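You operate a simulated robot arm through the tools that you are given. There is no shell and no other tool. Be economical: measure what you need, move in short steps, check, and stop when the job is done.

You run a simulated two-armed robot. Do the job below in one go: nothing can be reset, and whatever is moved stays where it is left.

## Task
Pack the P-305 and P-412 boxes in the Drosnek carton and shut it.
Fine: the cream boxes; fold both flaps down; leave the third box out. Set down upright: what you pick out.

The check looks at the end state, three seconds after you hand in, the way a careful person would. Anything else that was tipped, shoved, dropped, spilled or broken makes it a failure. Flat cloth is picked up by pressing the open fingertips on it (5 to 10 N) and closing them slowly along it; thin cloth reads only 2 to 8 mm in the jaws.

## Robot
Two 6-joint arms with fingered hands on one trunk that stands fixed in place. Base frame: the origin is at the foot of the trunk, x ahead of it, y to its left, z up; the work surface is at about z = 82. Readings come in cm, degrees, newtons and seconds.
The left shoulder is at [2, 15.7, 82.9], the right one opposite. With the tool pointing down near the work surface each hand reaches from about 32 to 84 cm from the base axis, measured 20 degrees to its own side. Payload 4.1 kg a hand.
Tool frame (each hand has its own): the origin (TCP) lies between the finger pads and is the grasp point; the fingertips stand 3.3 cm ahead of it; z points along the fingers, y is the line along which they close. The gripper opens to 11.2 cm. The gripper's body begins 3.9 cm behind the TCP. The gripper is a hand of 4 fingers: y runs from the thumb to the fingers, the wrist lies at [-1.6, -11.8, -20] in the tool frame, and closing takes about 1.5 s.
Orientation is that of the tool frame in the base frame, as a unit quaternion [x, y, z, w]. With the fingers straight down and the wrist toward the robot, the tool's x, y and z point along [0, 1, 0], [1, 0, 0] and [0, 0, -1] of the base frame.

## Interface
- The arms move only by the tool jog_arm. It takes "left_targets", "right_targets" or both (then of equal length, played together; a hand with none holds still); each is a list of rows, each a list of 3 entries, a list of its own where there are three numbers: the shift along the tool's x, y, z in mm, then the turn, a rotation vector about the tool's x, y, z in degrees, then the finger opening in mm, from 0 to 112. In form: [[[tx, ty, tz], [wx, wy, wz], jaw], ...]. A call has 1 to 8 rows; each row shifts and turns the commanded pose from where the row before left it, along the tool's axes as they then stand. Each row takes 0.2 s and may step no farther than 5 cm and 8.6 degrees from the row before; otherwise, or with a gripper value out of range, the whole call is refused. Where a pose cannot be reached the arm comes as near as it can. A force on the tool above 90 N (or 10 N above the force at the start of the call, whichever is more), or a blocked arm, ends the call early, and 0.2 s more pass. Each finger travels about 7.2 cm/s and halts on what it meets, pressing with about 24 N; the grip force reading is that of the motor and also rises with nothing between the fingers. The clock runs only during rows and for 0.2 s after the last one: add rows that do not move to give the fingers time. It gives the time, the measured TCP pose, the force on the tool (base axes), the opening and the grip force at its end, in the units of the frame above (readings bear some noise), with the torque about the TCP (base axes, N m) and any sound that the robot's microphone picked up.
- Cameras (640 x 400 px; columns grow to the right, rows downward): "scene" is now at [4.01, -3.44, 146.08]; the picture's right is [-0.58, -0.82, 0.00], its down [-0.43, 0.30, -0.85] and it looks along [0.69, -0.49, -0.53] (base axes); focal length 302 px, centre (320, 200). "left" rides on the left gripper at [-6.6, -8.9, -13] in its tool frame; the picture's right is [-0.79, -0.29, 0.54], its down [0.55, -0.71, 0.44] and it looks along [0.26, 0.64, 0.72] (tool axes); focal length 247 px, centre (320, 200). "right" rides on the right gripper at [6.6, -8.9, -13] in its tool frame; the picture's right is [-0.79, 0.29, -0.54], its down [-0.55, -0.71, 0.44] and it looks along [-0.26, 0.64, 0.72] (tool axes); focal length 247 px, centre (320, 200).
- capture(camera): a new picture of that camera. No time passes.
- set_grasp(shape, hand): the hand has 4 fingers and takes this shape, open, in about a second: jaw (thumb against the fingers, like two jaws); tri (thumb and two fingers); tip (a fingertip pinch); poke (one finger out to press); point (the index stretched); flat (the hand flat); cup (the hand cupped); fist (a fist). The gripper value then closes the fingers along that shape, each until it touches; the sizes above hold for jaw. It gives what a move gives, with no picture.
- turn_head(pan, tilt): turns the head with the scene camera to pan (to the left, within 86 degrees either way) and tilt (down, from -29 to 69), counted from straight ahead of the robot. It gives what a move gives.
- locate(camera, pixels): for up to 12 pixels [column, row] of the newest picture of that camera ("zoom" is the newest enlarged one), the place [x, y, z] in the base frame of the surface seen there, good to about 0.3 cm, but the place of the scene camera against the robot may be out by one fixed shift of up to 2.5 cm in any direction. No time passes.
- zoom(camera, box): a new picture of the part [left, top, right, bottom] of that camera's present view, enlarged. No time passes.
- job_done(): hands the job in; it is judged then, once.

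Work in short steps. Measure before you move; look again where a grasp or a placing could have gone wrong, and mend it. You have 80 turns and 64 pictures in all, those below and enlarged ones among them. Open the grippers and draw the arms clear of the work before you hand the job in, unless the task says otherwise; then end with one line.

The tools are called after "Request:" as a command line: name --argument value ..., lists and objects as JSON in quotes. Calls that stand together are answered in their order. jog_arm: Moves the arms, as the interface text tells. Its arguments: {"type":"object","properties":{"left_targets":{"type":"array"},"right_targets":{"type":"array"}},"required":[]} The other tools are called the same way: set_grasp (shape, hand) gives the hand a shape; turn_head (pan, tilt) turns the head that bears the scene camera; capture (camera) takes a picture; locate (camera, pixels) gives the place of the surface under pixels of a picture; zoom (camera, box) takes an enlarged picture of a part of a camera's view; job_done () hands the job in.

At the start:

```text
clock: 0.0
left_eef_pos: [32.0, -2.5, 128.96]
left_tool_rot: [0.838, 0.546, 0.0, 0.0]
left_contact_force: [-0.5, 1.0, -0.3]
left_moment: [-0.03, 0.0, 0.01]
left_finger_gap: 11.19
left_gripper_force: 0.0
left_shape: jaw
right_eef_pos: [30.64, -34.85, 129.35]
right_tool_rot: [0.838, 0.546, 0.0, 0.0]
right_contact_force: [-0.2, -0.7, -0.1]
right_moment: [-0.01, 0.0, 0.02]
right_finger_gap: 11.14
right_gripper_force: 0.0
right_shape: jaw
head pan, tilt: [-35.2, 31.7]
```

scene: 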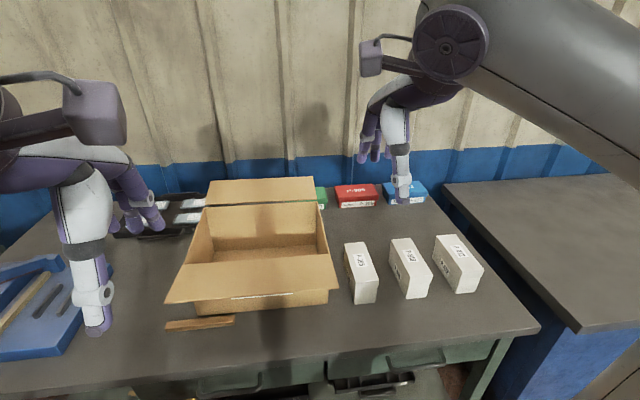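
right: 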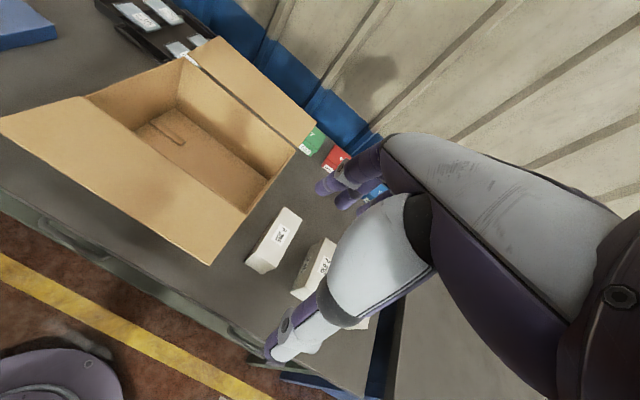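
left: 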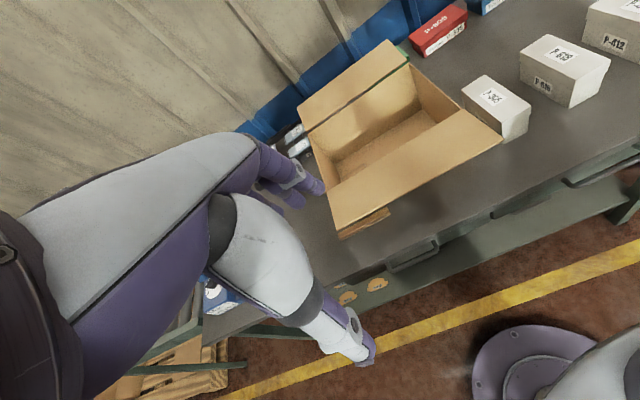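

The three cream boxes are at about (361,272), (410,268) and (458,263) in the scene picture. I zoom in to read the labels and see the carton.

Request:
zoom --camera "scene" --box '[320, 180, 500, 310]'

Request:
zoom --camera "scene" --box '[150, 165, 350, 345]'

```text
3.08 times, centred on (410, 245) of scene
```

zoom: 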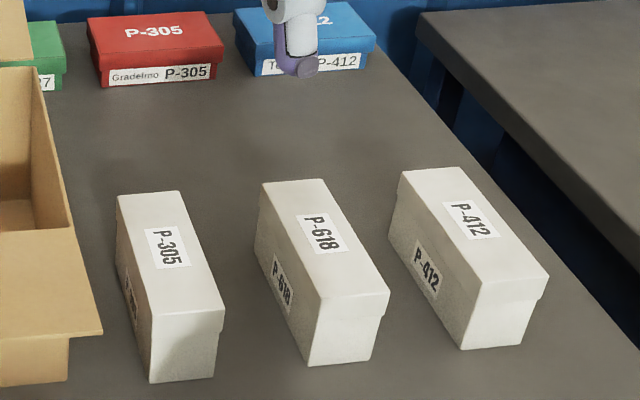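

```text
2.22 times, centred on (250, 255) of scene
```

zoom: 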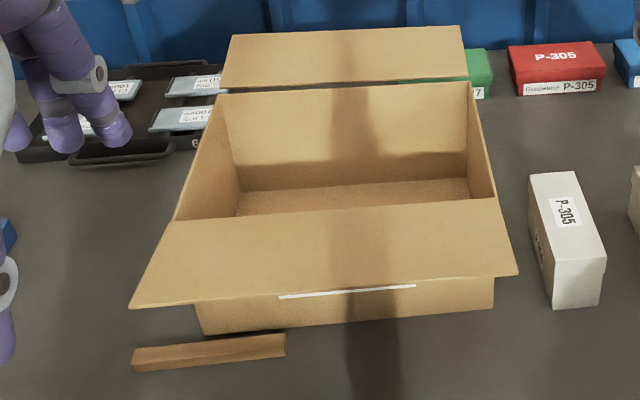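

P-305 is the nearest to the carton, P-618 the middle one, P-412 the far right one. I measure box tops and carton corners in the scene picture.

Request:
locate --camera "scene" --pixels '[[345, 244], [363, 243], [376, 277], [355, 281], [391, 240], [412, 239], [430, 273], [413, 276], [437, 236], [456, 235], [482, 268], [464, 271]]'

Request:
locate --camera "zoom" --pixels '[[219, 97], [468, 85], [494, 201], [180, 221], [515, 274], [134, 305], [350, 190], [250, 200], [225, 85], [463, 75], [235, 37], [458, 28]]'

Request:
locate --camera "scene" --pixels '[[363, 300], [374, 298], [416, 296], [425, 294], [463, 290], [475, 288], [170, 324], [234, 318], [198, 311], [326, 303], [450, 330], [390, 230]]'

```text
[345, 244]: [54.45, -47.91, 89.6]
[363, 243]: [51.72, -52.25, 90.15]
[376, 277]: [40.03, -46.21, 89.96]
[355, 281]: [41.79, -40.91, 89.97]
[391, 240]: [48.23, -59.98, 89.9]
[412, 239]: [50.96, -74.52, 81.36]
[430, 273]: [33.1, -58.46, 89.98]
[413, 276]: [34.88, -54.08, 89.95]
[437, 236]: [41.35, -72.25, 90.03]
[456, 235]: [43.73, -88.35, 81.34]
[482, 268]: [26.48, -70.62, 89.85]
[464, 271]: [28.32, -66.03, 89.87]
```

```text
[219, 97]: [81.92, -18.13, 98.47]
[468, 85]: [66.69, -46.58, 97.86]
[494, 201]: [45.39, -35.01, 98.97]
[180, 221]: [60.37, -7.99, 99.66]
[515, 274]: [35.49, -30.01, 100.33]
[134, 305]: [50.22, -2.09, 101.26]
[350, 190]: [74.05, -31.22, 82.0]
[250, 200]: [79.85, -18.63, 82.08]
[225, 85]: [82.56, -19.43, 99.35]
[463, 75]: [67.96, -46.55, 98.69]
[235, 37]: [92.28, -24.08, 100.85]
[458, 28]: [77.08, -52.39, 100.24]
```

```text
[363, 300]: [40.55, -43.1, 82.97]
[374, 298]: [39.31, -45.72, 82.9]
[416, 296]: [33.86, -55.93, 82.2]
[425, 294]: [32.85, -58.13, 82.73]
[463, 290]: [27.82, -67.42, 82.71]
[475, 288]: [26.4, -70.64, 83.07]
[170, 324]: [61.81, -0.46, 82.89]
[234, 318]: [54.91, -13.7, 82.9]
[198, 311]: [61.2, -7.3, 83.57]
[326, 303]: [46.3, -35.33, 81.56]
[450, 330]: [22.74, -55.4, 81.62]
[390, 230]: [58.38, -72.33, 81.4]
```

The boxes' long axes run parallel to the carton's short side. To find the scene camera's shift I zoom in on the hand cameras, which should be free of it.

Request:
zoom --camera "right" --box '[170, 100, 390, 300]'

Request:
zoom --camera "left" --box '[280, 0, 640, 250]'

```text
2.00 times, centred on (280, 200) of right
```

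zoom: 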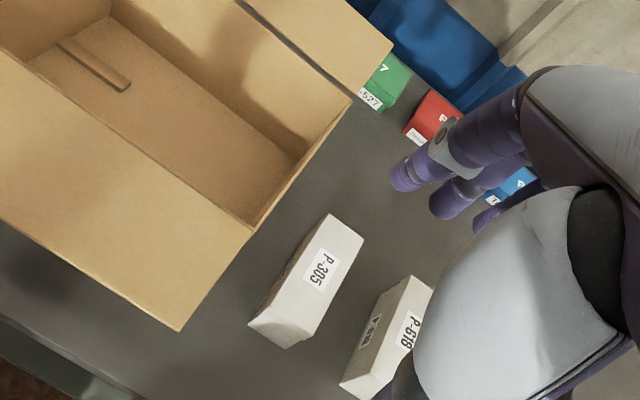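

```text
1.60 times, centred on (460, 125) of left
```

zoom: 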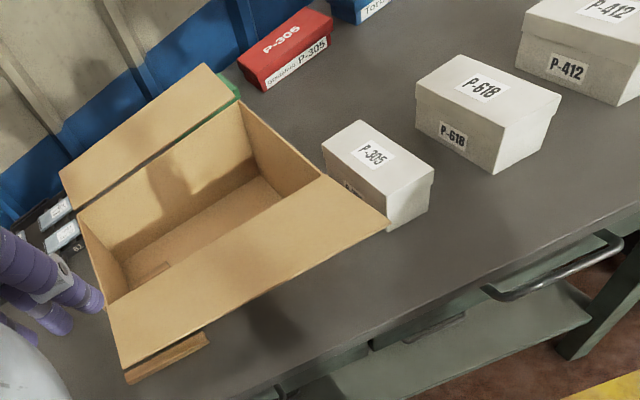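

There is a strip on the carton floor at about (95,65) in the right zoom. I locate the P-305 corners and the carton rim in these pictures to compare with the scene values.

Request:
locate --camera "zoom" --pixels '[[360, 122], [324, 143], [390, 194], [431, 176], [462, 56], [559, 99], [417, 88], [82, 216], [239, 103], [320, 178], [384, 221], [122, 366]]'

Request:
locate --camera "right" --pixels '[[286, 208], [300, 219], [250, 257], [263, 270], [294, 151], [245, 214], [258, 245], [192, 121], [210, 262], [232, 138], [320, 130], [180, 150]]'

```text
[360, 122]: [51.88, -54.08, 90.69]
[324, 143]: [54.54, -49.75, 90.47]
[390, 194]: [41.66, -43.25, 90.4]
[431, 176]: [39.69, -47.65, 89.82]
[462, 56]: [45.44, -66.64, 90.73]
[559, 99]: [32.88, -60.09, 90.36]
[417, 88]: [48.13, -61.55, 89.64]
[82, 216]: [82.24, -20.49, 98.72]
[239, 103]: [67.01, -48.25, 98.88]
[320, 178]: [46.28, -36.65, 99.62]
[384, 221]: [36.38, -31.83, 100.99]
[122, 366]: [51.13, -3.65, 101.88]
```

```text
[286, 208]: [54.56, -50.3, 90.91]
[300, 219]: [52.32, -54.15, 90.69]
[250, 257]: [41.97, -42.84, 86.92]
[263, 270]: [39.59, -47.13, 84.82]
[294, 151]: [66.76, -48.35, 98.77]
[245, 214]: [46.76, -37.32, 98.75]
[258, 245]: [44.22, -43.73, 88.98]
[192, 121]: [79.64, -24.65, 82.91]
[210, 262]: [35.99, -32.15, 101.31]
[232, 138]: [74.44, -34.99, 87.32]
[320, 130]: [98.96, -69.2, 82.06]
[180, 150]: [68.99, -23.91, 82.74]
```

The scene camera's shift comes out at about (+0.4, -1.9, +0.7). True P-305: centre (47.0, -48.75), top z 90.6, long axis at -27.6°. I check the strip inside the carton and turn the right hand about 86° so its fingers close across the box.

Request:
locate --camera "right" --pixels '[[151, 121], [180, 143], [165, 131], [170, 127], [158, 134], [200, 170], [230, 195], [260, 185]]'

Request:
jog_arm --right_targets '[[[0, 0, 0], [0, 0, -8.6], 112], [[0, 0, 0], [0, 0, -8.6], 112], [[0, 0, 0], [0, 0, -8.6], 112], [[0, 0, 0], [0, 0, -8.6], 112], [[0, 0, 0], [0, 0, -8.6], 112], [[0, 0, 0], [0, 0, -8.6], 112], [[0, 0, 0], [0, 0, -8.6], 112], [[0, 0, 0], [0, 0, -8.6], 112]]'

```text
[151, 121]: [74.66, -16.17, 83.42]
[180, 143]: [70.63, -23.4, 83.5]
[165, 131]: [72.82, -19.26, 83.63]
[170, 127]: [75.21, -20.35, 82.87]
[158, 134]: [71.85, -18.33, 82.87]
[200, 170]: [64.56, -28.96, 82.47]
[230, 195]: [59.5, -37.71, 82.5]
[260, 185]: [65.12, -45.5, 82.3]
```

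```text
clock: 1.8
left_eef_pos: [32.0, -2.4, 128.78]
left_tool_rot: [0.837, 0.546, 0.0, 0.0]
left_contact_force: [0.1, -0.3, 0.5]
left_moment: [0.01, -0.02, -0.05]
left_finger_gap: 11.15
left_gripper_force: 0.0
left_shape: jaw
right_eef_pos: [30.55, -34.95, 129.26]
right_tool_rot: [0.382, 0.924, 0.0, 0.0]
right_contact_force: [0.2, 0.6, 0.1]
right_moment: [0.0, -0.05, 0.0]
right_finger_gap: 11.17
right_gripper_force: 0.1
right_shape: jaw
head pan, tilt: [-35.2, 31.7]
```

The strip lies in the left third of the carton floor, so I will place the boxes in the middle and to the right. I finish the turn and move above P-305.

Request:
jog_arm --right_targets '[[[0, 0, 0], [0, 0, -8.6], 112], [[0, 0, 0], [0, 0, -8.6], 112], [[-42, -9, 30], [0, 0, 0], 112], [[-42, -9, 30], [0, 0, 0], 112], [[-42, -9, 30], [0, 0, 0], 112], [[-42, -9, 30], [0, 0, 0], 112], [[-42, -9, 30], [0, 0, 0], 112], [[0, 0, 30], [0, 0, 0], 112]]'

Request:
capture --camera "right"

Request:
capture --camera "scene"

```text
refused: row 3 steps farther than a row can; nothing moved
```

```text
56 pictures are left
```

right: 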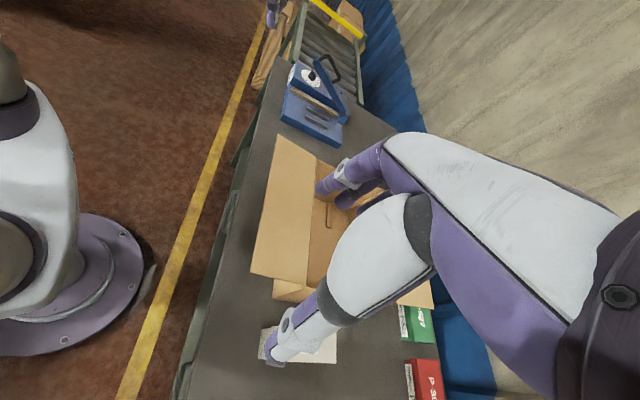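

```text
55 pictures are left
```

scene: 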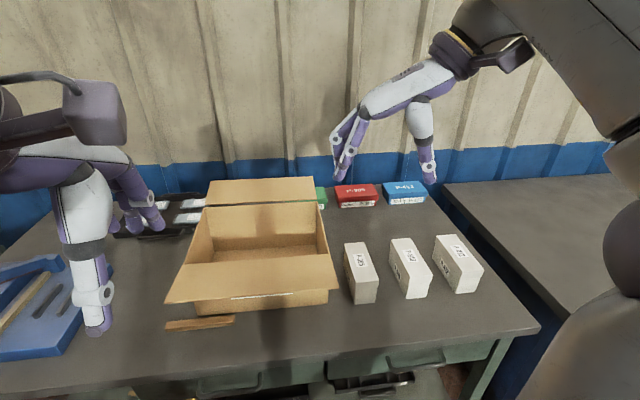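

The third row was too long (52 mm), so nothing moved. I repeat it with shorter steps.

Request:
jog_arm --right_targets '[[[0, 0, 0], [0, 0, -8.6], 112], [[0, 0, 0], [0, 0, -8.6], 112], [[-35, -7.5, 25], [0, 0, 0], 112], [[-35, -7.5, 25], [0, 0, 0], 112], [[-35, -7.5, 25], [0, 0, 0], 112], [[-35, -7.5, 25], [0, 0, 0], 112], [[-35, -7.5, 25], [0, 0, 0], 112], [[-35, -7.5, 25], [0, 0, 0], 112]]'

Request:
capture --camera "right"

Request:
capture --camera "scene"

```text
clock: 3.6
left_eef_pos: [31.9, -2.33, 128.94]
left_tool_rot: [0.838, 0.546, 0.0, 0.0]
left_contact_force: [-0.3, 0.9, -0.9]
left_moment: [-0.01, -0.04, 0.01]
left_finger_gap: 11.15
left_gripper_force: 0.0
left_shape: jaw
right_eef_pos: [46.28, -47.78, 113.6]
right_tool_rot: [0.24, 0.971, -0.001, 0.001]
right_contact_force: [-1.0, 0.3, 0.4]
right_moment: [0.01, -0.03, 0.01]
right_finger_gap: 11.16
right_gripper_force: 0.2
right_shape: jaw
right hand out of reach, approached as far as the arm can: row 7, 8
head pan, tilt: [-35.2, 31.7]
```

```text
54 pictures are left
```

right: 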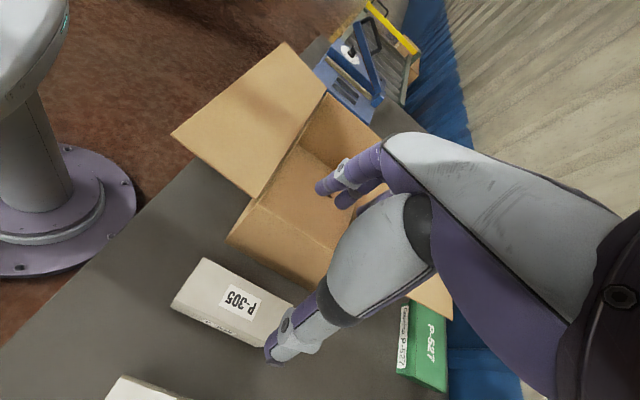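

```text
53 pictures are left
```

scene: 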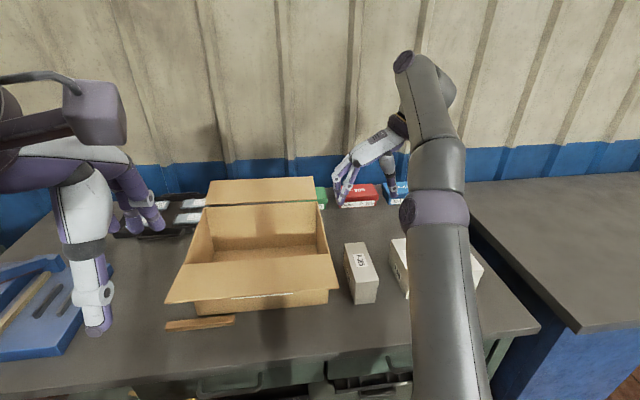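

Height made it barely out of reach (wrist about 78 cm from the shoulder), and lower down is easier. I descend to just above the box and look.

Request:
jog_arm --right_targets '[[[0, 0, 45], [0, 0, 0], 112], [[0, 0, 45], [0, 0, 0], 112], [[0, 0, 45], [0, 0, 0], 112], [[0, 0, 35], [0, 0, 0], 112], [[0, 0, 0], [0, 0, 0], 112]]'

Request:
capture --camera "scene"

Request:
capture --camera "right"

```text
clock: 4.8
left_eef_pos: [31.91, -2.54, 128.88]
left_tool_rot: [0.838, 0.546, -0.001, 0.0]
left_contact_force: [0.5, -0.2, -0.1]
left_moment: [-0.01, -0.01, 0.04]
left_finger_gap: 11.16
left_gripper_force: 0.1
left_shape: jaw
right_eef_pos: [46.03, -48.07, 96.43]
right_tool_rot: [0.241, 0.971, 0.001, 0.0]
right_contact_force: [0.2, -0.5, 0.3]
right_moment: [0.0, -0.03, 0.01]
right_finger_gap: 11.17
right_gripper_force: 0.1
right_shape: jaw
head pan, tilt: [-35.2, 31.7]
```

```text
52 pictures are left
```

scene: 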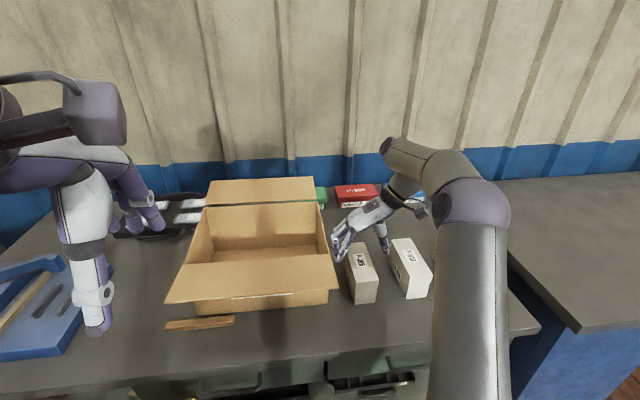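

```text
51 pictures are left
```

right: 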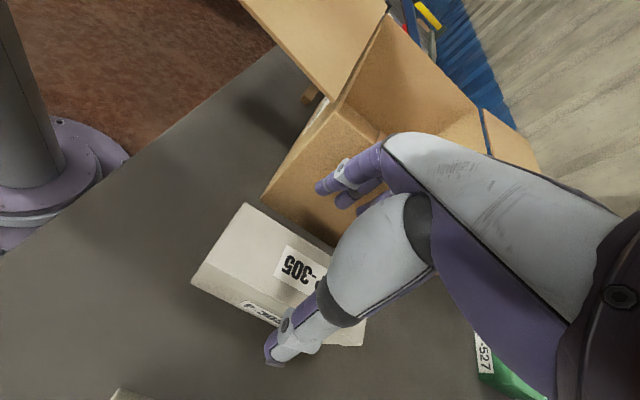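

The hand is over P-305. I check the box's place with the close hand view before lowering onto it.

Request:
locate --camera "right" --pixels '[[245, 204], [191, 283], [331, 249], [300, 265], [278, 323], [355, 340], [250, 260], [290, 150]]'

```text
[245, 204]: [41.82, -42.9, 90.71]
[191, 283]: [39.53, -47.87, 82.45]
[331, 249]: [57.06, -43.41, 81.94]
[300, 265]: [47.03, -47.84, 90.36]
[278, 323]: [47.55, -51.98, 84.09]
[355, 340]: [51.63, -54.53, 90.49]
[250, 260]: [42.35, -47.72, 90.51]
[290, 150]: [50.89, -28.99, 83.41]
```

Box centre is confirmed at (47.0, -48.75). I shift 1.2 cm, lower to z 87.6 and close slowly.

Request:
jog_arm --right_targets '[[[-12, -1.5, 30], [0, 0, 0], 112], [[0, 0, 30], [0, 0, 0], 112], [[0, 0, 28], [0, 0, 0], 112], [[0, 0, 0], [0, 0, 0], 112], [[0, 0, 0], [0, 0, 0], 80], [[0, 0, 0], [0, 0, 0], 60], [[0, 0, 0], [0, 0, 0], 40], [[0, 0, 0], [0, 0, 0], 35]]'

Request:
capture --camera "right"

```text
clock: 6.6
left_eef_pos: [31.97, -2.45, 128.86]
left_tool_rot: [0.837, 0.547, 0.001, 0.0]
left_contact_force: [-0.7, 1.0, -0.2]
left_moment: [-0.02, 0.01, 0.01]
left_finger_gap: 11.15
left_gripper_force: 0.0
left_shape: jaw
right_eef_pos: [47.31, -48.48, 87.55]
right_tool_rot: [0.24, 0.971, 0.0, 0.0]
right_contact_force: [-0.6, -0.9, -1.7]
right_moment: [-0.03, 0.0, 0.03]
right_finger_gap: 5.12
right_gripper_force: 23.8
right_shape: jaw
head pan, tilt: [-35.2, 31.7]
```

```text
50 pictures are left
```

right: 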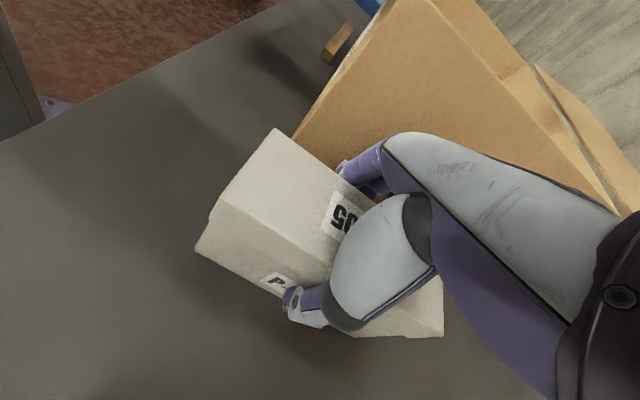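

Gripped, 5.12 cm at 23.8 N. I lift it 19 cm straight up.

Request:
jog_arm --right_targets '[[[0, 0, -30], [0, 0, 0], 35], [[0, 0, -40], [0, 0, 0], 35], [[0, 0, -40], [0, 0, 0], 35], [[0, 0, -40], [0, 0, 0], 35], [[0, 0, -42], [0, 0, 0], 35], [[0, 0, 0], [0, 0, 0], 35]]'

Request:
capture --camera "scene"

```text
clock: 8.0
left_eef_pos: [32.01, -2.46, 128.96]
left_tool_rot: [0.838, 0.546, 0.0, 0.0]
left_contact_force: [0.2, 0.6, 0.0]
left_moment: [-0.03, 0.02, -0.01]
left_finger_gap: 11.16
left_gripper_force: 0.0
left_shape: jaw
right_eef_pos: [47.18, -48.63, 106.98]
right_tool_rot: [0.24, 0.971, 0.0, 0.0]
right_contact_force: [0.0, -1.4, -3.9]
right_moment: [0.02, -0.01, -0.02]
right_finger_gap: 5.12
right_gripper_force: 24.4
right_shape: jaw
head pan, tilt: [-35.2, 31.7]
```

```text
49 pictures are left
```

scene: 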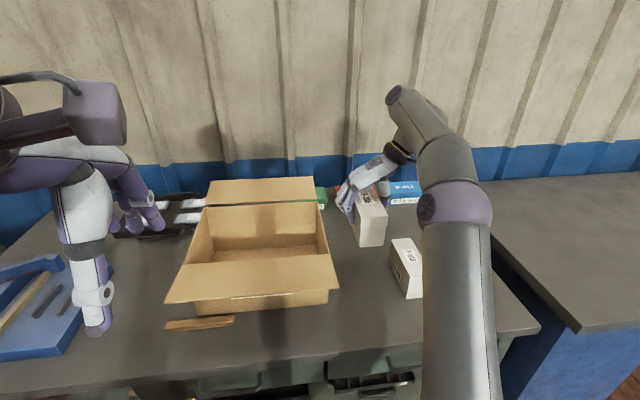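

The box hangs level with its bottom at about 101.5. I carry it over the right wall to the middle of the carton.

Request:
jog_arm --right_targets '[[[-5, 40, 0], [0, 0, 0], 35], [[-5, 45, 0], [0, 0, 0], 35], [[-5, 45, 0], [0, 0, 0], 35], [[-5, 45, 0], [0, 0, 0], 35], [[-6, 47, 0], [0, 0, 0], 35], [[-6, 45, 0], [0, 0, 0], 35], [[0, 0, 0], [0, 0, 0], 35]]'

Request:
capture --camera "scene"

Request:
capture --camera "right"

```text
clock: 9.6
left_eef_pos: [31.94, -2.42, 128.98]
left_tool_rot: [0.838, 0.546, 0.0, 0.0]
left_contact_force: [0.1, -0.4, 0.0]
left_moment: [0.01, -0.02, -0.02]
left_finger_gap: 11.17
left_gripper_force: 0.0
left_shape: jaw
right_eef_pos: [62.45, -26.4, 106.81]
right_tool_rot: [0.241, 0.971, 0.0, 0.0]
right_contact_force: [-0.5, 0.6, -3.3]
right_moment: [-0.01, -0.02, -0.01]
right_finger_gap: 5.12
right_gripper_force: 24.1
right_shape: jaw
head pan, tilt: [-35.2, 31.7]
```

```text
48 pictures are left
```

scene: 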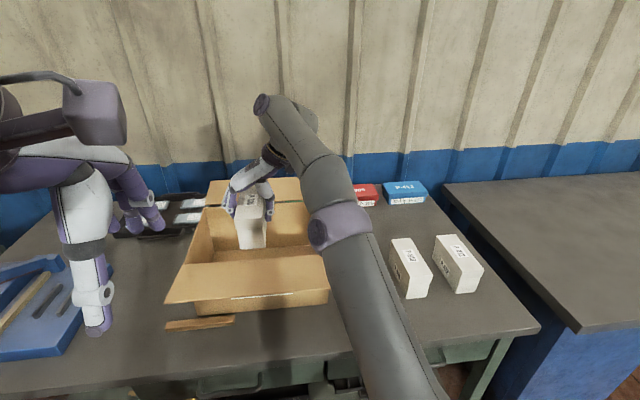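

```text
47 pictures are left
```

right: 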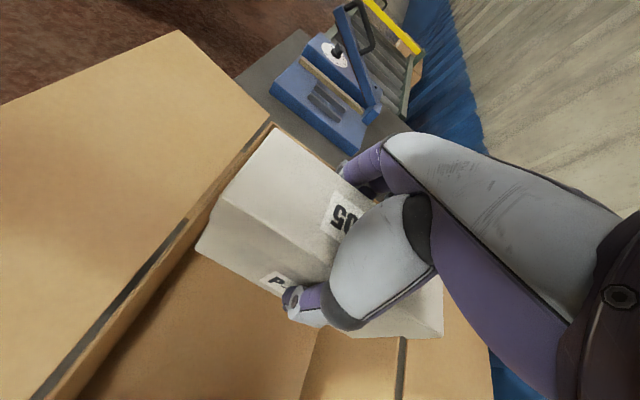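

Before lowering I check the arm's clearance over the front flap and the margin between box and front wall.

Request:
locate --camera "scene" --pixels '[[340, 225], [310, 240], [330, 190], [300, 145], [270, 110], [270, 165], [350, 300], [330, 260]]'

Request:
locate --camera "right" --pixels '[[150, 268], [185, 222], [270, 125], [275, 130], [197, 248], [130, 330], [398, 380], [440, 335]]'

```text
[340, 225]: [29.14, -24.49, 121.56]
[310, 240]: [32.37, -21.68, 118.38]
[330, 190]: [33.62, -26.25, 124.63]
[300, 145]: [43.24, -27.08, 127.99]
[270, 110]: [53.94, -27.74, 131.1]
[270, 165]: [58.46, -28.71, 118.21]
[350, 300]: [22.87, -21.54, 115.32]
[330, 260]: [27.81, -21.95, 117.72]
```

```text
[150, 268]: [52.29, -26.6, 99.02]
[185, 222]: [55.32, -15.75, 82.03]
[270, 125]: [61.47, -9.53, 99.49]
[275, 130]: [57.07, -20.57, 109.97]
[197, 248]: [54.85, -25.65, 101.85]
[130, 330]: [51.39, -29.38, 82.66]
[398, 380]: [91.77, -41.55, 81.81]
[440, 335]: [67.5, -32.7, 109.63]
```

Clearances are good: the arm is above z 115 over the flap and there is 1.5 to 2 cm to the front wall. I lower in two parts, shifting 5 mm backward.

Request:
jog_arm --right_targets '[[[-5, 0, 20], [0, 0, 0], 35], [[0, 0, 30], [0, 0, 0], 35], [[0, 0, 30], [0, 0, 0], 35], [[0, 0, 30], [0, 0, 0], 35], [[0, 0, 0], [0, 0, 0], 35]]'

Request:
capture --camera "scene"

```text
clock: 10.8
left_eef_pos: [32.0, -2.45, 128.94]
left_tool_rot: [0.837, 0.547, 0.0, 0.0]
left_contact_force: [-0.5, 0.3, 0.2]
left_moment: [0.02, 0.01, 0.01]
left_finger_gap: 11.17
left_gripper_force: 0.1
left_shape: jaw
right_eef_pos: [62.86, -26.4, 95.85]
right_tool_rot: [0.24, 0.971, 0.0, -0.001]
right_contact_force: [-0.1, 0.0, -4.5]
right_moment: [0.0, 0.01, 0.02]
right_finger_gap: 5.13
right_gripper_force: 23.8
right_shape: jaw
head pan, tilt: [-35.2, 31.7]
```

```text
46 pictures are left
```

scene: 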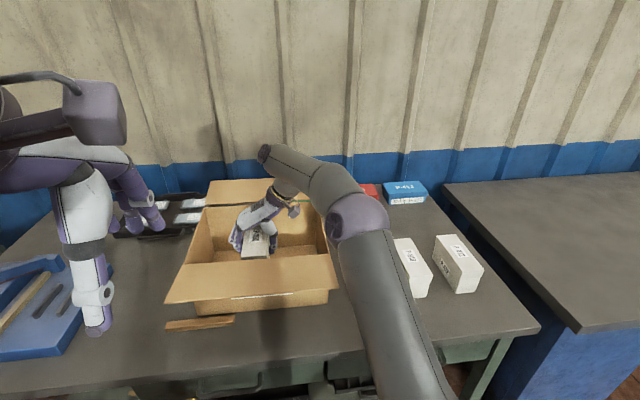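

The elbow swings right, away from the flap. I lower the last 8 cm gently, watching the force.

Request:
jog_arm --right_targets '[[[0, 0, 30], [0, 0, 0], 35], [[0, 0, 25], [0, 0, 0], 35], [[0, 0, 15], [0, 0, 0], 35], [[0, 0, 7], [0, 0, 0], 35], [[0, 0, 2], [0, 0, 0], 35], [[0, 0, 0], [0, 0, 0], 35]]'

Request:
capture --camera "scene"

```text
clock: 12.2
left_eef_pos: [31.89, -2.37, 128.82]
left_tool_rot: [0.837, 0.547, 0.0, -0.001]
left_contact_force: [-0.4, 0.4, -0.1]
left_moment: [-0.02, 0.03, 0.02]
left_finger_gap: 11.16
left_gripper_force: 0.0
left_shape: jaw
right_eef_pos: [62.96, -26.51, 88.07]
right_tool_rot: [0.24, 0.971, 0.002, 0.002]
right_contact_force: [-1.6, 1.3, 24.8]
right_moment: [0.16, -0.07, 0.08]
right_finger_gap: 5.2
right_gripper_force: 24.0
right_shape: jaw
head pan, tilt: [-35.2, 31.7]
```

```text
45 pictures are left
```

scene: 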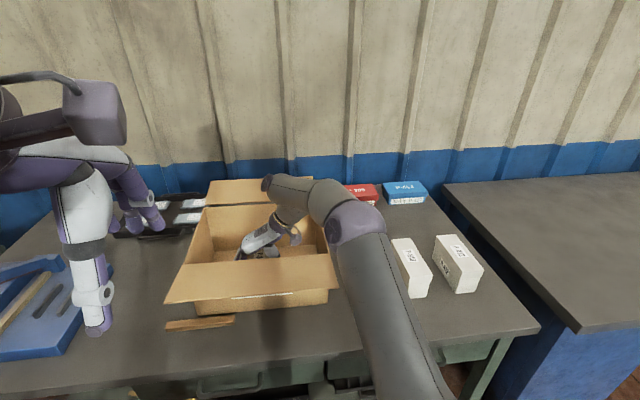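

The 25 N upward force shows the box is on the floor at TCP z 88.1. I open to 7.5 cm and withdraw straight up.

Request:
jog_arm --right_targets '[[[0, 0, -1], [0, 0, 0], 60], [[0, 0, 0], [0, 0, 0], 72], [[0, 0, 0], [0, 0, 0], 75], [[0, 0, -30], [0, 0, 0], 75], [[0, 0, -40], [0, 0, 0], 75], [[0, 0, -45], [0, 0, 0], 75], [[0, 0, -45], [0, 0, 0], 75], [[0, 0, -35], [0, 0, 0], 75]]'

Request:
capture --camera "right"

```text
clock: 14.0
left_eef_pos: [32.02, -2.52, 128.89]
left_tool_rot: [0.838, 0.546, 0.0, 0.0]
left_contact_force: [-0.2, -1.3, 0.4]
left_moment: [-0.02, 0.08, 0.02]
left_finger_gap: 11.16
left_gripper_force: 0.2
left_shape: jaw
right_eef_pos: [62.38, -26.46, 107.45]
right_tool_rot: [0.24, 0.971, 0.0, -0.002]
right_contact_force: [0.2, -1.0, -0.8]
right_moment: [0.02, 0.0, 0.03]
right_finger_gap: 7.46
right_gripper_force: 0.2
right_shape: jaw
right hand out of reach, approached as far as the arm can: row 8
head pan, tilt: [-35.2, 31.7]
```

```text
44 pictures are left
```

right: 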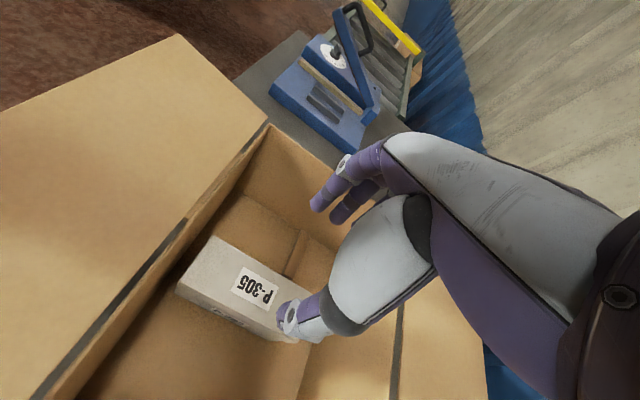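

P-305 stands upright in the carton (label at (255,290)). I back out over the right wall toward the P-412 side.

Request:
jog_arm --right_targets '[[[0, -45, 0], [0, 0, 0], 75], [[0, -45, 0], [0, 0, 0], 75], [[0, -45, 0], [0, 0, 0], 75], [[0, -45, 0], [0, 0, 0], 75], [[0, -45, 0], [0, 0, 0], 90], [[30, -35, 0], [0, 0, 0], 112], [[36, -33, 0], [0, 0, 0], 112], [[36, -33, -10], [0, 0, 0], 112]]'

```text
clock: 15.8
left_eef_pos: [32.04, -2.52, 128.89]
left_tool_rot: [0.838, 0.546, 0.001, 0.0]
left_contact_force: [0.2, 0.3, -0.2]
left_moment: [0.02, 0.04, -0.02]
left_finger_gap: 11.19
left_gripper_force: 0.1
left_shape: jaw
right_eef_pos: [38.41, -50.39, 107.87]
right_tool_rot: [0.239, 0.971, 0.0, -0.001]
right_contact_force: [0.8, -0.5, -0.3]
right_moment: [0.01, 0.07, 0.03]
right_finger_gap: 11.2
right_gripper_force: 0.1
right_shape: jaw
head pan, tilt: [-35.2, 31.7]
```

Now I turn the hand the other way, so that the wrist comes on the left of P-412, within reach.

Request:
jog_arm --right_targets '[[[0, 0, 0], [0, 0, 8.6], 112], [[0, 0, 0], [0, 0, 8.6], 112], [[0, 0, 0], [0, 0, 8.6], 112], [[0, 0, 0], [0, 0, 8.6], 112], [[0, 0, 0], [0, 0, 8.6], 112], [[0, 0, 0], [0, 0, 8.6], 112], [[0, 0, 0], [0, 0, 8.6], 112], [[0, 0, 0], [0, 0, 8.6], 112]]'

Request:
jog_arm --right_targets '[[[0, 0, 0], [0, 0, 8.6], 112], [[0, 0, 0], [0, 0, 8.6], 112], [[0, 0, 0], [0, 0, 8.6], 112], [[0, 0, 0], [0, 0, 8.6], 112], [[0, 0, 0], [0, 0, 8.6], 112], [[0, 0, 0], [0, 0, 8.6], 112], [[0, 0, 0], [0, 0, 8.6], 112], [[0, 0, 0], [0, 0, 8.6], 112]]'

Request:
capture --camera "scene"

```text
clock: 17.6
left_eef_pos: [31.93, -2.4, 128.79]
left_tool_rot: [0.837, 0.547, 0.0, 0.0]
left_contact_force: [-0.2, 0.0, -0.3]
left_moment: [-0.03, -0.01, -0.02]
left_finger_gap: 11.17
left_gripper_force: 0.1
left_shape: jaw
right_eef_pos: [38.22, -50.64, 108.09]
right_tool_rot: [0.747, 0.664, 0.0, -0.001]
right_contact_force: [0.5, -0.9, -0.2]
right_moment: [-0.03, -0.04, 0.0]
right_finger_gap: 11.18
right_gripper_force: 0.1
right_shape: jaw
head pan, tilt: [-35.2, 31.7]
```

```text
clock: 19.4
left_eef_pos: [32.06, -2.43, 128.91]
left_tool_rot: [0.837, 0.547, 0.001, 0.0]
left_contact_force: [-0.2, 0.4, 0.7]
left_moment: [-0.03, -0.03, -0.02]
left_finger_gap: 11.21
left_gripper_force: 0.1
left_shape: jaw
right_eef_pos: [38.28, -50.74, 108.13]
right_tool_rot: [0.992, 0.127, 0.0, 0.001]
right_contact_force: [-0.9, 0.0, 0.2]
right_moment: [0.0, -0.03, -0.02]
right_finger_gap: 11.18
right_gripper_force: 0.0
right_shape: jaw
head pan, tilt: [-35.2, 31.7]
```

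```text
43 pictures are left
```

scene: 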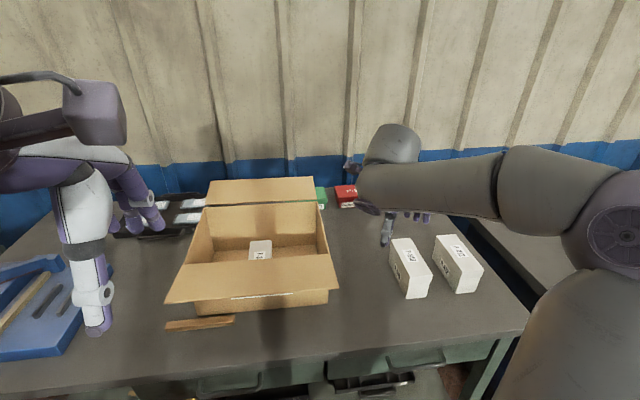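

The turn works. I finish it (about 42° more) and move toward P-412, then look with the hand camera.

Request:
jog_arm --right_targets '[[[0, 0, 0], [0, 0, 8.6], 112], [[0, 0, 0], [0, 0, 8.6], 112], [[0, 0, 0], [0, 0, 8.6], 112], [[0, 0, 0], [0, 0, 8.6], 112], [[0, 0, 0], [0, 0, 7.2], 112], [[20, 45, 0], [0, 0, 0], 112], [[20, 45, 0], [0, 0, 0], 112], [[20, 45, 0], [0, 0, 0], 112]]'

Request:
capture --camera "right"

```text
clock: 21.2
left_eef_pos: [32.04, -2.47, 128.92]
left_tool_rot: [0.838, 0.546, 0.001, -0.001]
left_contact_force: [1.1, 0.7, 0.4]
left_moment: [-0.03, 0.02, 0.02]
left_finger_gap: 11.17
left_gripper_force: 0.1
left_shape: jaw
right_eef_pos: [37.57, -65.39, 108.58]
right_tool_rot: [0.973, -0.232, 0.001, 0.0]
right_contact_force: [0.2, 0.4, -0.6]
right_moment: [-0.01, 0.0, 0.03]
right_finger_gap: 11.2
right_gripper_force: 0.1
right_shape: jaw
head pan, tilt: [-35.2, 31.7]
```

```text
42 pictures are left
```

right: 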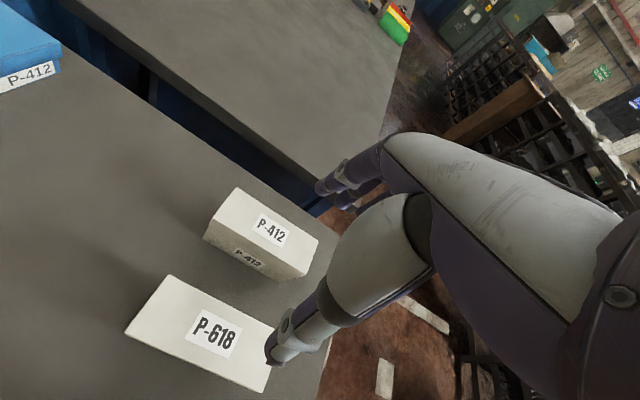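

The top of P-412 is seen at (238,188), (318,240), (307,278), (210,228). I locate its corners.

Request:
locate --camera "right" --pixels '[[239, 189], [316, 240], [306, 275], [213, 224], [262, 234], [168, 278], [272, 329], [265, 388], [130, 331], [330, 260], [235, 255]]'

```text
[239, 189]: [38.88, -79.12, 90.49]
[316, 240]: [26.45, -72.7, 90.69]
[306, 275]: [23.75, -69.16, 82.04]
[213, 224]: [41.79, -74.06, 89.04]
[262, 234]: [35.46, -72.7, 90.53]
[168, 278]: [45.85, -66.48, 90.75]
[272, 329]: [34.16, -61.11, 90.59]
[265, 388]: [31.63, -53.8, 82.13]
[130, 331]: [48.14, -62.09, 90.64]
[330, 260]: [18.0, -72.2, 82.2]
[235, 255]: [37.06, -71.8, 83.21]
```

P-412 centre is (34.0, -73.4) with its axis at -27.3°, matching the hand's yaw. I move over it and go down.

Request:
jog_arm --right_targets '[[[2, 44, 0], [0, 0, 0], 112], [[2, 44, 0], [0, 0, 0], 112], [[0, 0, 40], [0, 0, 0], 112], [[0, 0, 40], [0, 0, 0], 112], [[0, 0, 40], [0, 0, 0], 112], [[0, 0, 0], [0, 0, 0], 112]]'

Request:
capture --camera "right"

```text
clock: 22.6
left_eef_pos: [32.03, -2.45, 128.82]
left_tool_rot: [0.838, 0.546, 0.001, 0.0]
left_contact_force: [-0.4, 0.2, 0.0]
left_moment: [-0.02, 0.0, -0.01]
left_finger_gap: 11.18
left_gripper_force: 0.0
left_shape: jaw
right_eef_pos: [34.03, -73.41, 96.18]
right_tool_rot: [0.972, -0.234, 0.0, 0.0]
right_contact_force: [-0.4, 0.3, -0.5]
right_moment: [0.0, 0.04, -0.02]
right_finger_gap: 11.17
right_gripper_force: 0.0
right_shape: jaw
head pan, tilt: [-35.2, 31.7]
```

```text
41 pictures are left
```

right: 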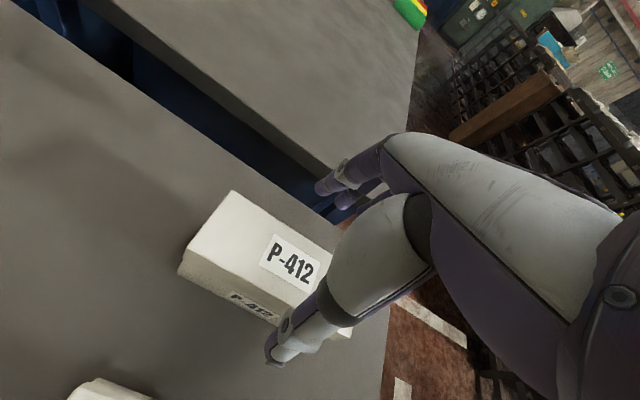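

Centred at (34.03, -73.41). I lower 8.6 cm, close, and then read the grip.

Request:
jog_arm --right_targets '[[[0, 0, 30], [0, 0, 0], 112], [[0, 0, 30], [0, 0, 0], 112], [[0, 0, 26], [0, 0, 0], 112], [[0, 0, 0], [0, 0, 0], 95], [[0, 0, 0], [0, 0, 0], 70], [[0, 0, 0], [0, 0, 0], 50], [[0, 0, 0], [0, 0, 0], 35], [[0, 0, 0], [0, 0, 0], 35]]'

```text
clock: 24.4
left_eef_pos: [31.89, -2.48, 128.96]
left_tool_rot: [0.838, 0.546, 0.0, 0.001]
left_contact_force: [0.6, -0.4, 0.0]
left_moment: [0.02, 0.02, -0.02]
left_finger_gap: 11.18
left_gripper_force: 0.2
left_shape: jaw
right_eef_pos: [34.08, -73.63, 87.55]
right_tool_rot: [0.972, -0.234, 0.0, 0.0]
right_contact_force: [0.8, 0.8, 0.0]
right_moment: [-0.03, 0.0, 0.08]
right_finger_gap: 5.13
right_gripper_force: 23.9
right_shape: jaw
head pan, tilt: [-35.2, 31.7]
```

P-412 is gripped (5.13 cm, 24 N). I lift it 19.5 cm and start across, above P-618.

Request:
jog_arm --right_targets '[[[0, 0, -30], [0, 0, 0], 35], [[0, 0, -40], [0, 0, 0], 35], [[0, 0, -40], [0, 0, 0], 35], [[0, 0, -40], [0, 0, 0], 35], [[0, 0, -45], [0, 0, 0], 35], [[4, -44, 0], [0, 0, 0], 35], [[4, -44, 0], [0, 0, 0], 35], [[4, -44, 0], [0, 0, 0], 35]]'

Request:
capture --camera "scene"

```text
clock: 26.2
left_eef_pos: [31.98, -2.71, 128.89]
left_tool_rot: [0.838, 0.545, 0.0, 0.0]
left_contact_force: [0.0, 0.1, -0.2]
left_moment: [-0.01, -0.04, -0.04]
left_finger_gap: 11.15
left_gripper_force: 0.0
left_shape: jaw
right_eef_pos: [41.15, -61.94, 107.13]
right_tool_rot: [0.972, -0.233, 0.0, 0.0]
right_contact_force: [0.5, -0.1, -5.4]
right_moment: [0.02, -0.02, 0.05]
right_finger_gap: 5.15
right_gripper_force: 24.0
right_shape: jaw
head pan, tilt: [-35.2, 31.7]
```

```text
40 pictures are left
```

scene: 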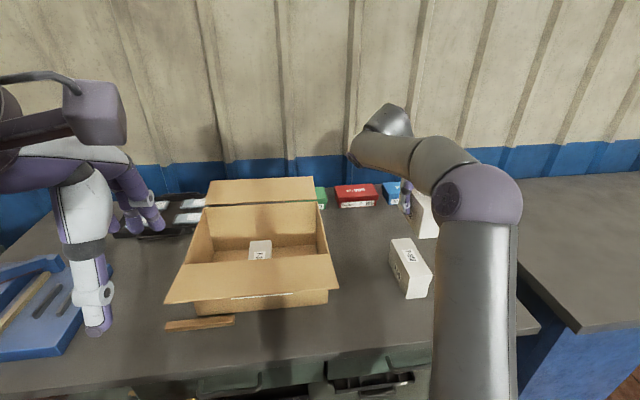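

The box hangs level. I go on over the right wall to the spot beside P-305.

Request:
jog_arm --right_targets '[[[4, -44, 0], [0, 0, 0], 35], [[4, -44, 0], [0, 0, 0], 35], [[5, -44, 0], [0, 0, 0], 35], [[5, -44, 0], [0, 0, 0], 35], [[5, -44, 0], [0, 0, 0], 35], [[4, -44, 0], [0, 0, 0], 35], [[4, -42, 0], [0, 0, 0], 35], [[0, 0, 0], [0, 0, 0], 35]]'

Request:
capture --camera "scene"

Request:
capture --camera "right"

```text
clock: 28.0
left_eef_pos: [32.08, -2.54, 128.82]
left_tool_rot: [0.837, 0.547, 0.0, 0.0]
left_contact_force: [-0.8, -0.1, -0.3]
left_moment: [-0.02, 0.03, -0.02]
left_finger_gap: 11.17
left_gripper_force: 0.2
left_shape: jaw
right_eef_pos: [57.68, -36.32, 106.89]
right_tool_rot: [0.972, -0.233, 0.0, 0.0]
right_contact_force: [0.1, -0.8, -5.7]
right_moment: [0.0, -0.01, -0.02]
right_finger_gap: 5.14
right_gripper_force: 23.9
right_shape: jaw
head pan, tilt: [-35.2, 31.7]
```

```text
39 pictures are left
```

scene: 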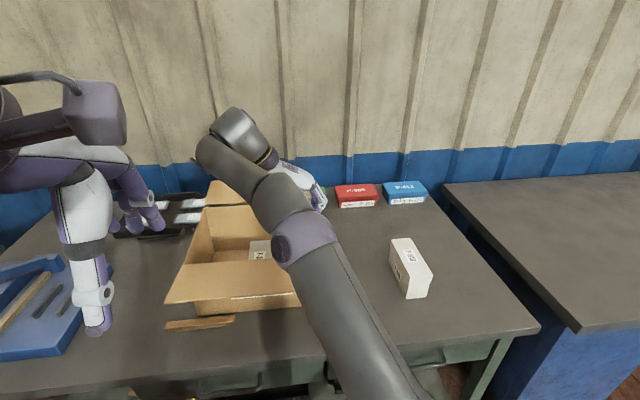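

```text
38 pictures are left
```

right: 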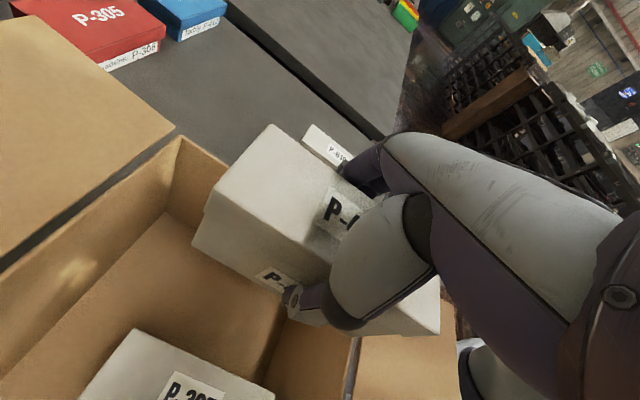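

P-412 sits at 9.6 cm right of the carton's centre, about 2 cm of finger room to the wall. I lower part way and look.

Request:
jog_arm --right_targets '[[[0, 0, 20], [0, 0, 0], 35], [[0, 0, 30], [0, 0, 0], 35], [[0, 0, 30], [0, 0, 0], 35], [[0, 0, 20], [0, 0, 0], 35], [[0, 0, 0], [0, 0, 0], 35]]'

Request:
capture --camera "scene"

Request:
capture --camera "right"

```text
clock: 29.2
left_eef_pos: [32.0, -2.24, 128.86]
left_tool_rot: [0.837, 0.547, 0.0, 0.001]
left_contact_force: [-0.3, -0.6, -0.4]
left_moment: [0.0, -0.03, 0.02]
left_finger_gap: 11.17
left_gripper_force: 0.0
left_shape: jaw
right_eef_pos: [57.83, -35.9, 97.55]
right_tool_rot: [0.974, -0.228, 0.008, 0.002]
right_contact_force: [20.5, 35.6, 62.0]
right_moment: [-4.05, 2.97, -0.34]
right_finger_gap: 5.09
right_gripper_force: 24.3
right_shape: jaw
head pan, tilt: [-35.2, 31.7]
```

```text
37 pictures are left
```

scene: 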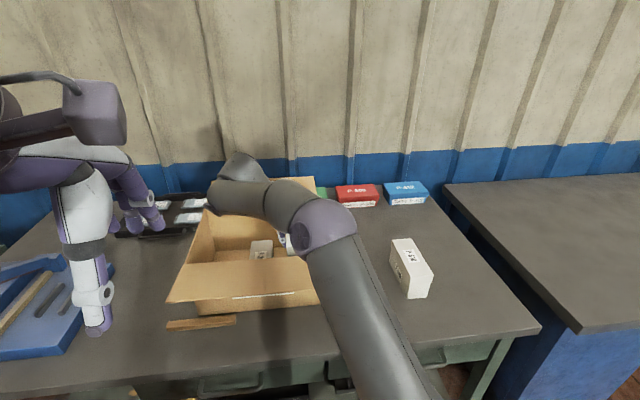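

```text
36 pictures are left
```

right: 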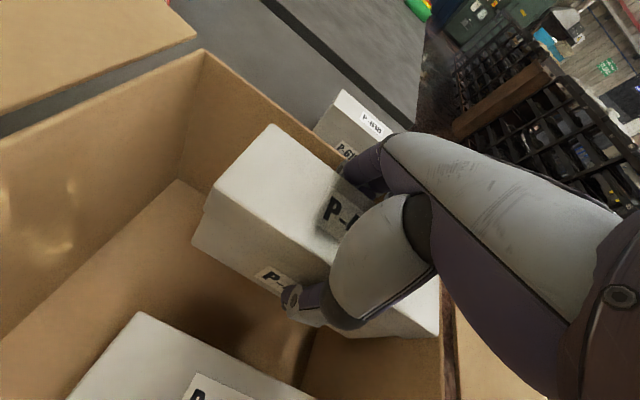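

The hand met something: 62 N up and about 40 N toward the left, so the knuckles touched the right wall's rim near (345,160). I back up 3 cm and measure the hand's outline from the hand camera.

Request:
jog_arm --right_targets '[[[0, 0, -15], [0, 0, 0], 35], [[0, 0, -30], [0, 0, 0], 35], [[0, 0, 0], [0, 0, 0], 35]]'

Request:
capture --camera "right"

Request:
locate --camera "right" --pixels '[[290, 297], [312, 308], [345, 318], [370, 330], [335, 262], [380, 220], [425, 215], [350, 178], [372, 150], [385, 138], [420, 135], [440, 260]]'

Request:
capture --camera "left"

```text
clock: 30.0
left_eef_pos: [32.07, -2.48, 128.97]
left_tool_rot: [0.838, 0.546, 0.0, 0.0]
left_contact_force: [-1.1, 0.6, -0.9]
left_moment: [0.0, 0.01, 0.04]
left_finger_gap: 11.18
left_gripper_force: 0.0
left_shape: jaw
right_eef_pos: [57.5, -36.61, 101.32]
right_tool_rot: [0.972, -0.234, -0.002, 0.0]
right_contact_force: [-0.6, 0.4, -6.3]
right_moment: [-0.02, -0.01, -0.02]
right_finger_gap: 5.04
right_gripper_force: 23.9
right_shape: jaw
head pan, tilt: [-35.2, 31.7]
```

```text
35 pictures are left
```

right: 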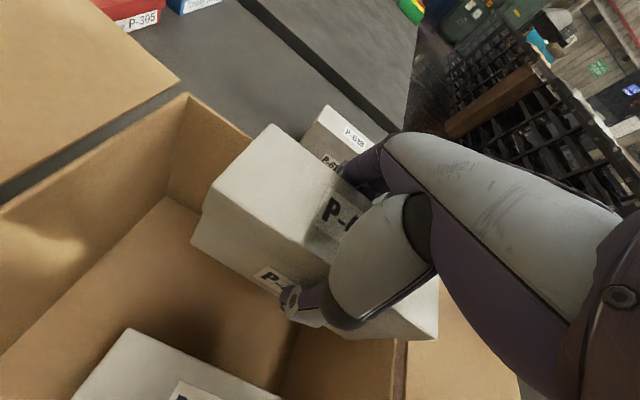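

```text
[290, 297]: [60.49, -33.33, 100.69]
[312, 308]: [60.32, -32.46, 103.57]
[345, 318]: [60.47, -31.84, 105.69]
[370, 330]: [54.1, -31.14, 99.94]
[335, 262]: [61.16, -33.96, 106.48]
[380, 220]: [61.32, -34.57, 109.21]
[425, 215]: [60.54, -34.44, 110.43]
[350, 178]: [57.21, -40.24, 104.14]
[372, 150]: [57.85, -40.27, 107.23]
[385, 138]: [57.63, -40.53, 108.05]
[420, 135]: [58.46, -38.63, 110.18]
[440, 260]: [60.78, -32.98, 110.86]
```

```text
34 pictures are left
```

left: 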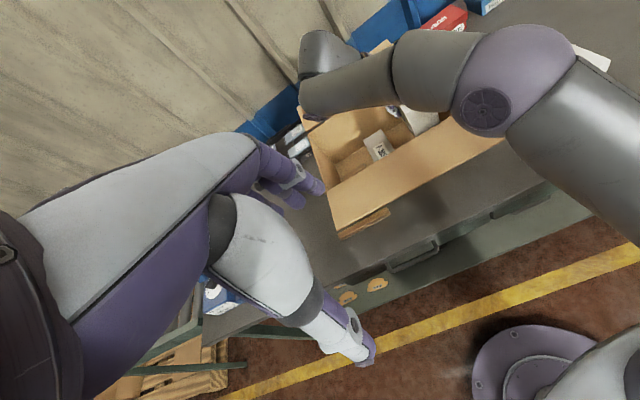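

The knuckles bulge about 5.8 cm to the right of the grasp point and the thumb about 5 cm to the left. I check P-305's right edge to choose a fitting spot.

Request:
locate --camera "right" --pixels '[[131, 331], [200, 362], [270, 394], [188, 96], [215, 115], [248, 136], [170, 170], [240, 210]]'

```text
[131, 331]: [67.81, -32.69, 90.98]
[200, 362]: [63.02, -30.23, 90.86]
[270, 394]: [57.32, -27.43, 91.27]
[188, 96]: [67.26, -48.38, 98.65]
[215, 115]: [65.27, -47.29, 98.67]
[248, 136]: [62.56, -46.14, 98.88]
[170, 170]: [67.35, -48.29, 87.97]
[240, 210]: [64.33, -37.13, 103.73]
```

Free width runs from 1.7 (P-305) to 15.4 (wall), so I shift 2.3 cm left to 7.6 and lower slowly to check for contact.

Request:
jog_arm --right_targets '[[[0, -23, 0], [0, 0, 0], 35], [[0, 0, 15], [0, 0, 0], 35], [[0, 0, 15], [0, 0, 0], 35], [[0, 0, 15], [0, 0, 0], 35], [[0, 0, 15], [0, 0, 0], 35], [[0, 0, 0], [0, 0, 0], 35]]'

Request:
capture --camera "right"

```text
clock: 31.4
left_eef_pos: [31.92, -2.41, 128.96]
left_tool_rot: [0.838, 0.546, 0.0, 0.0]
left_contact_force: [0.2, 0.0, -0.4]
left_moment: [0.01, 0.01, 0.01]
left_finger_gap: 11.17
left_gripper_force: 0.0
left_shape: jaw
right_eef_pos: [58.69, -34.21, 95.52]
right_tool_rot: [0.972, -0.234, 0.0, 0.0]
right_contact_force: [0.5, -0.2, -6.5]
right_moment: [0.01, 0.0, -0.01]
right_finger_gap: 5.08
right_gripper_force: 24.0
right_shape: jaw
head pan, tilt: [-35.2, 31.7]
```

```text
33 pictures are left
```

right: 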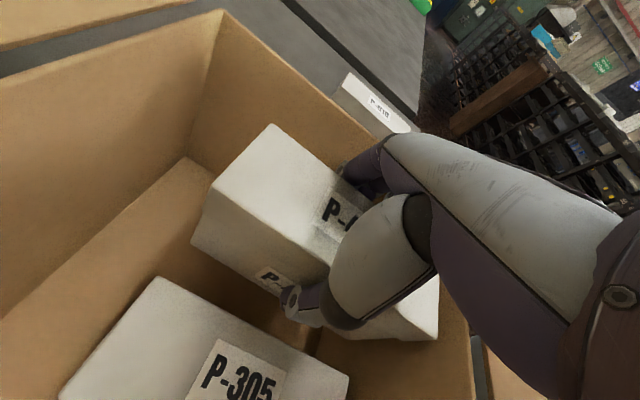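

No contact now. I continue down slowly.

Request:
jog_arm --right_targets '[[[0, 0, 15], [0, 0, 0], 35], [[0, 0, 15], [0, 0, 0], 35], [[0, 0, 15], [0, 0, 0], 35], [[0, 0, 10], [0, 0, 0], 35], [[0, 0, 0], [0, 0, 0], 35]]'

Request:
capture --camera "right"

```text
clock: 32.6
left_eef_pos: [32.02, -2.47, 128.88]
left_tool_rot: [0.838, 0.546, 0.0, 0.0]
left_contact_force: [0.6, 0.7, 0.3]
left_moment: [0.01, -0.04, -0.01]
left_finger_gap: 11.16
left_gripper_force: 0.1
left_shape: jaw
right_eef_pos: [58.41, -34.38, 90.06]
right_tool_rot: [0.972, -0.233, 0.001, 0.001]
right_contact_force: [0.4, 0.0, -5.8]
right_moment: [0.05, 0.02, 0.0]
right_finger_gap: 5.07
right_gripper_force: 23.7
right_shape: jaw
head pan, tilt: [-35.2, 31.7]
```

```text
32 pictures are left
```

right: 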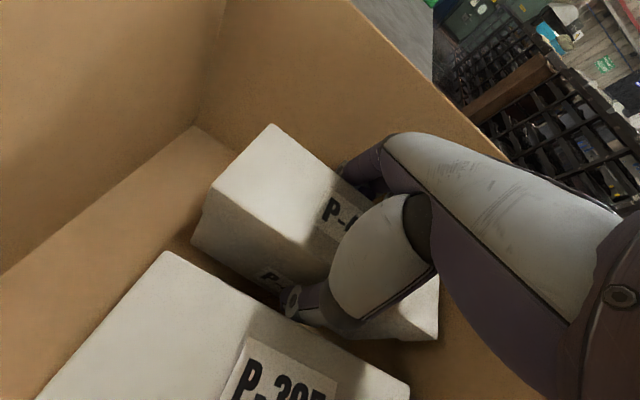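

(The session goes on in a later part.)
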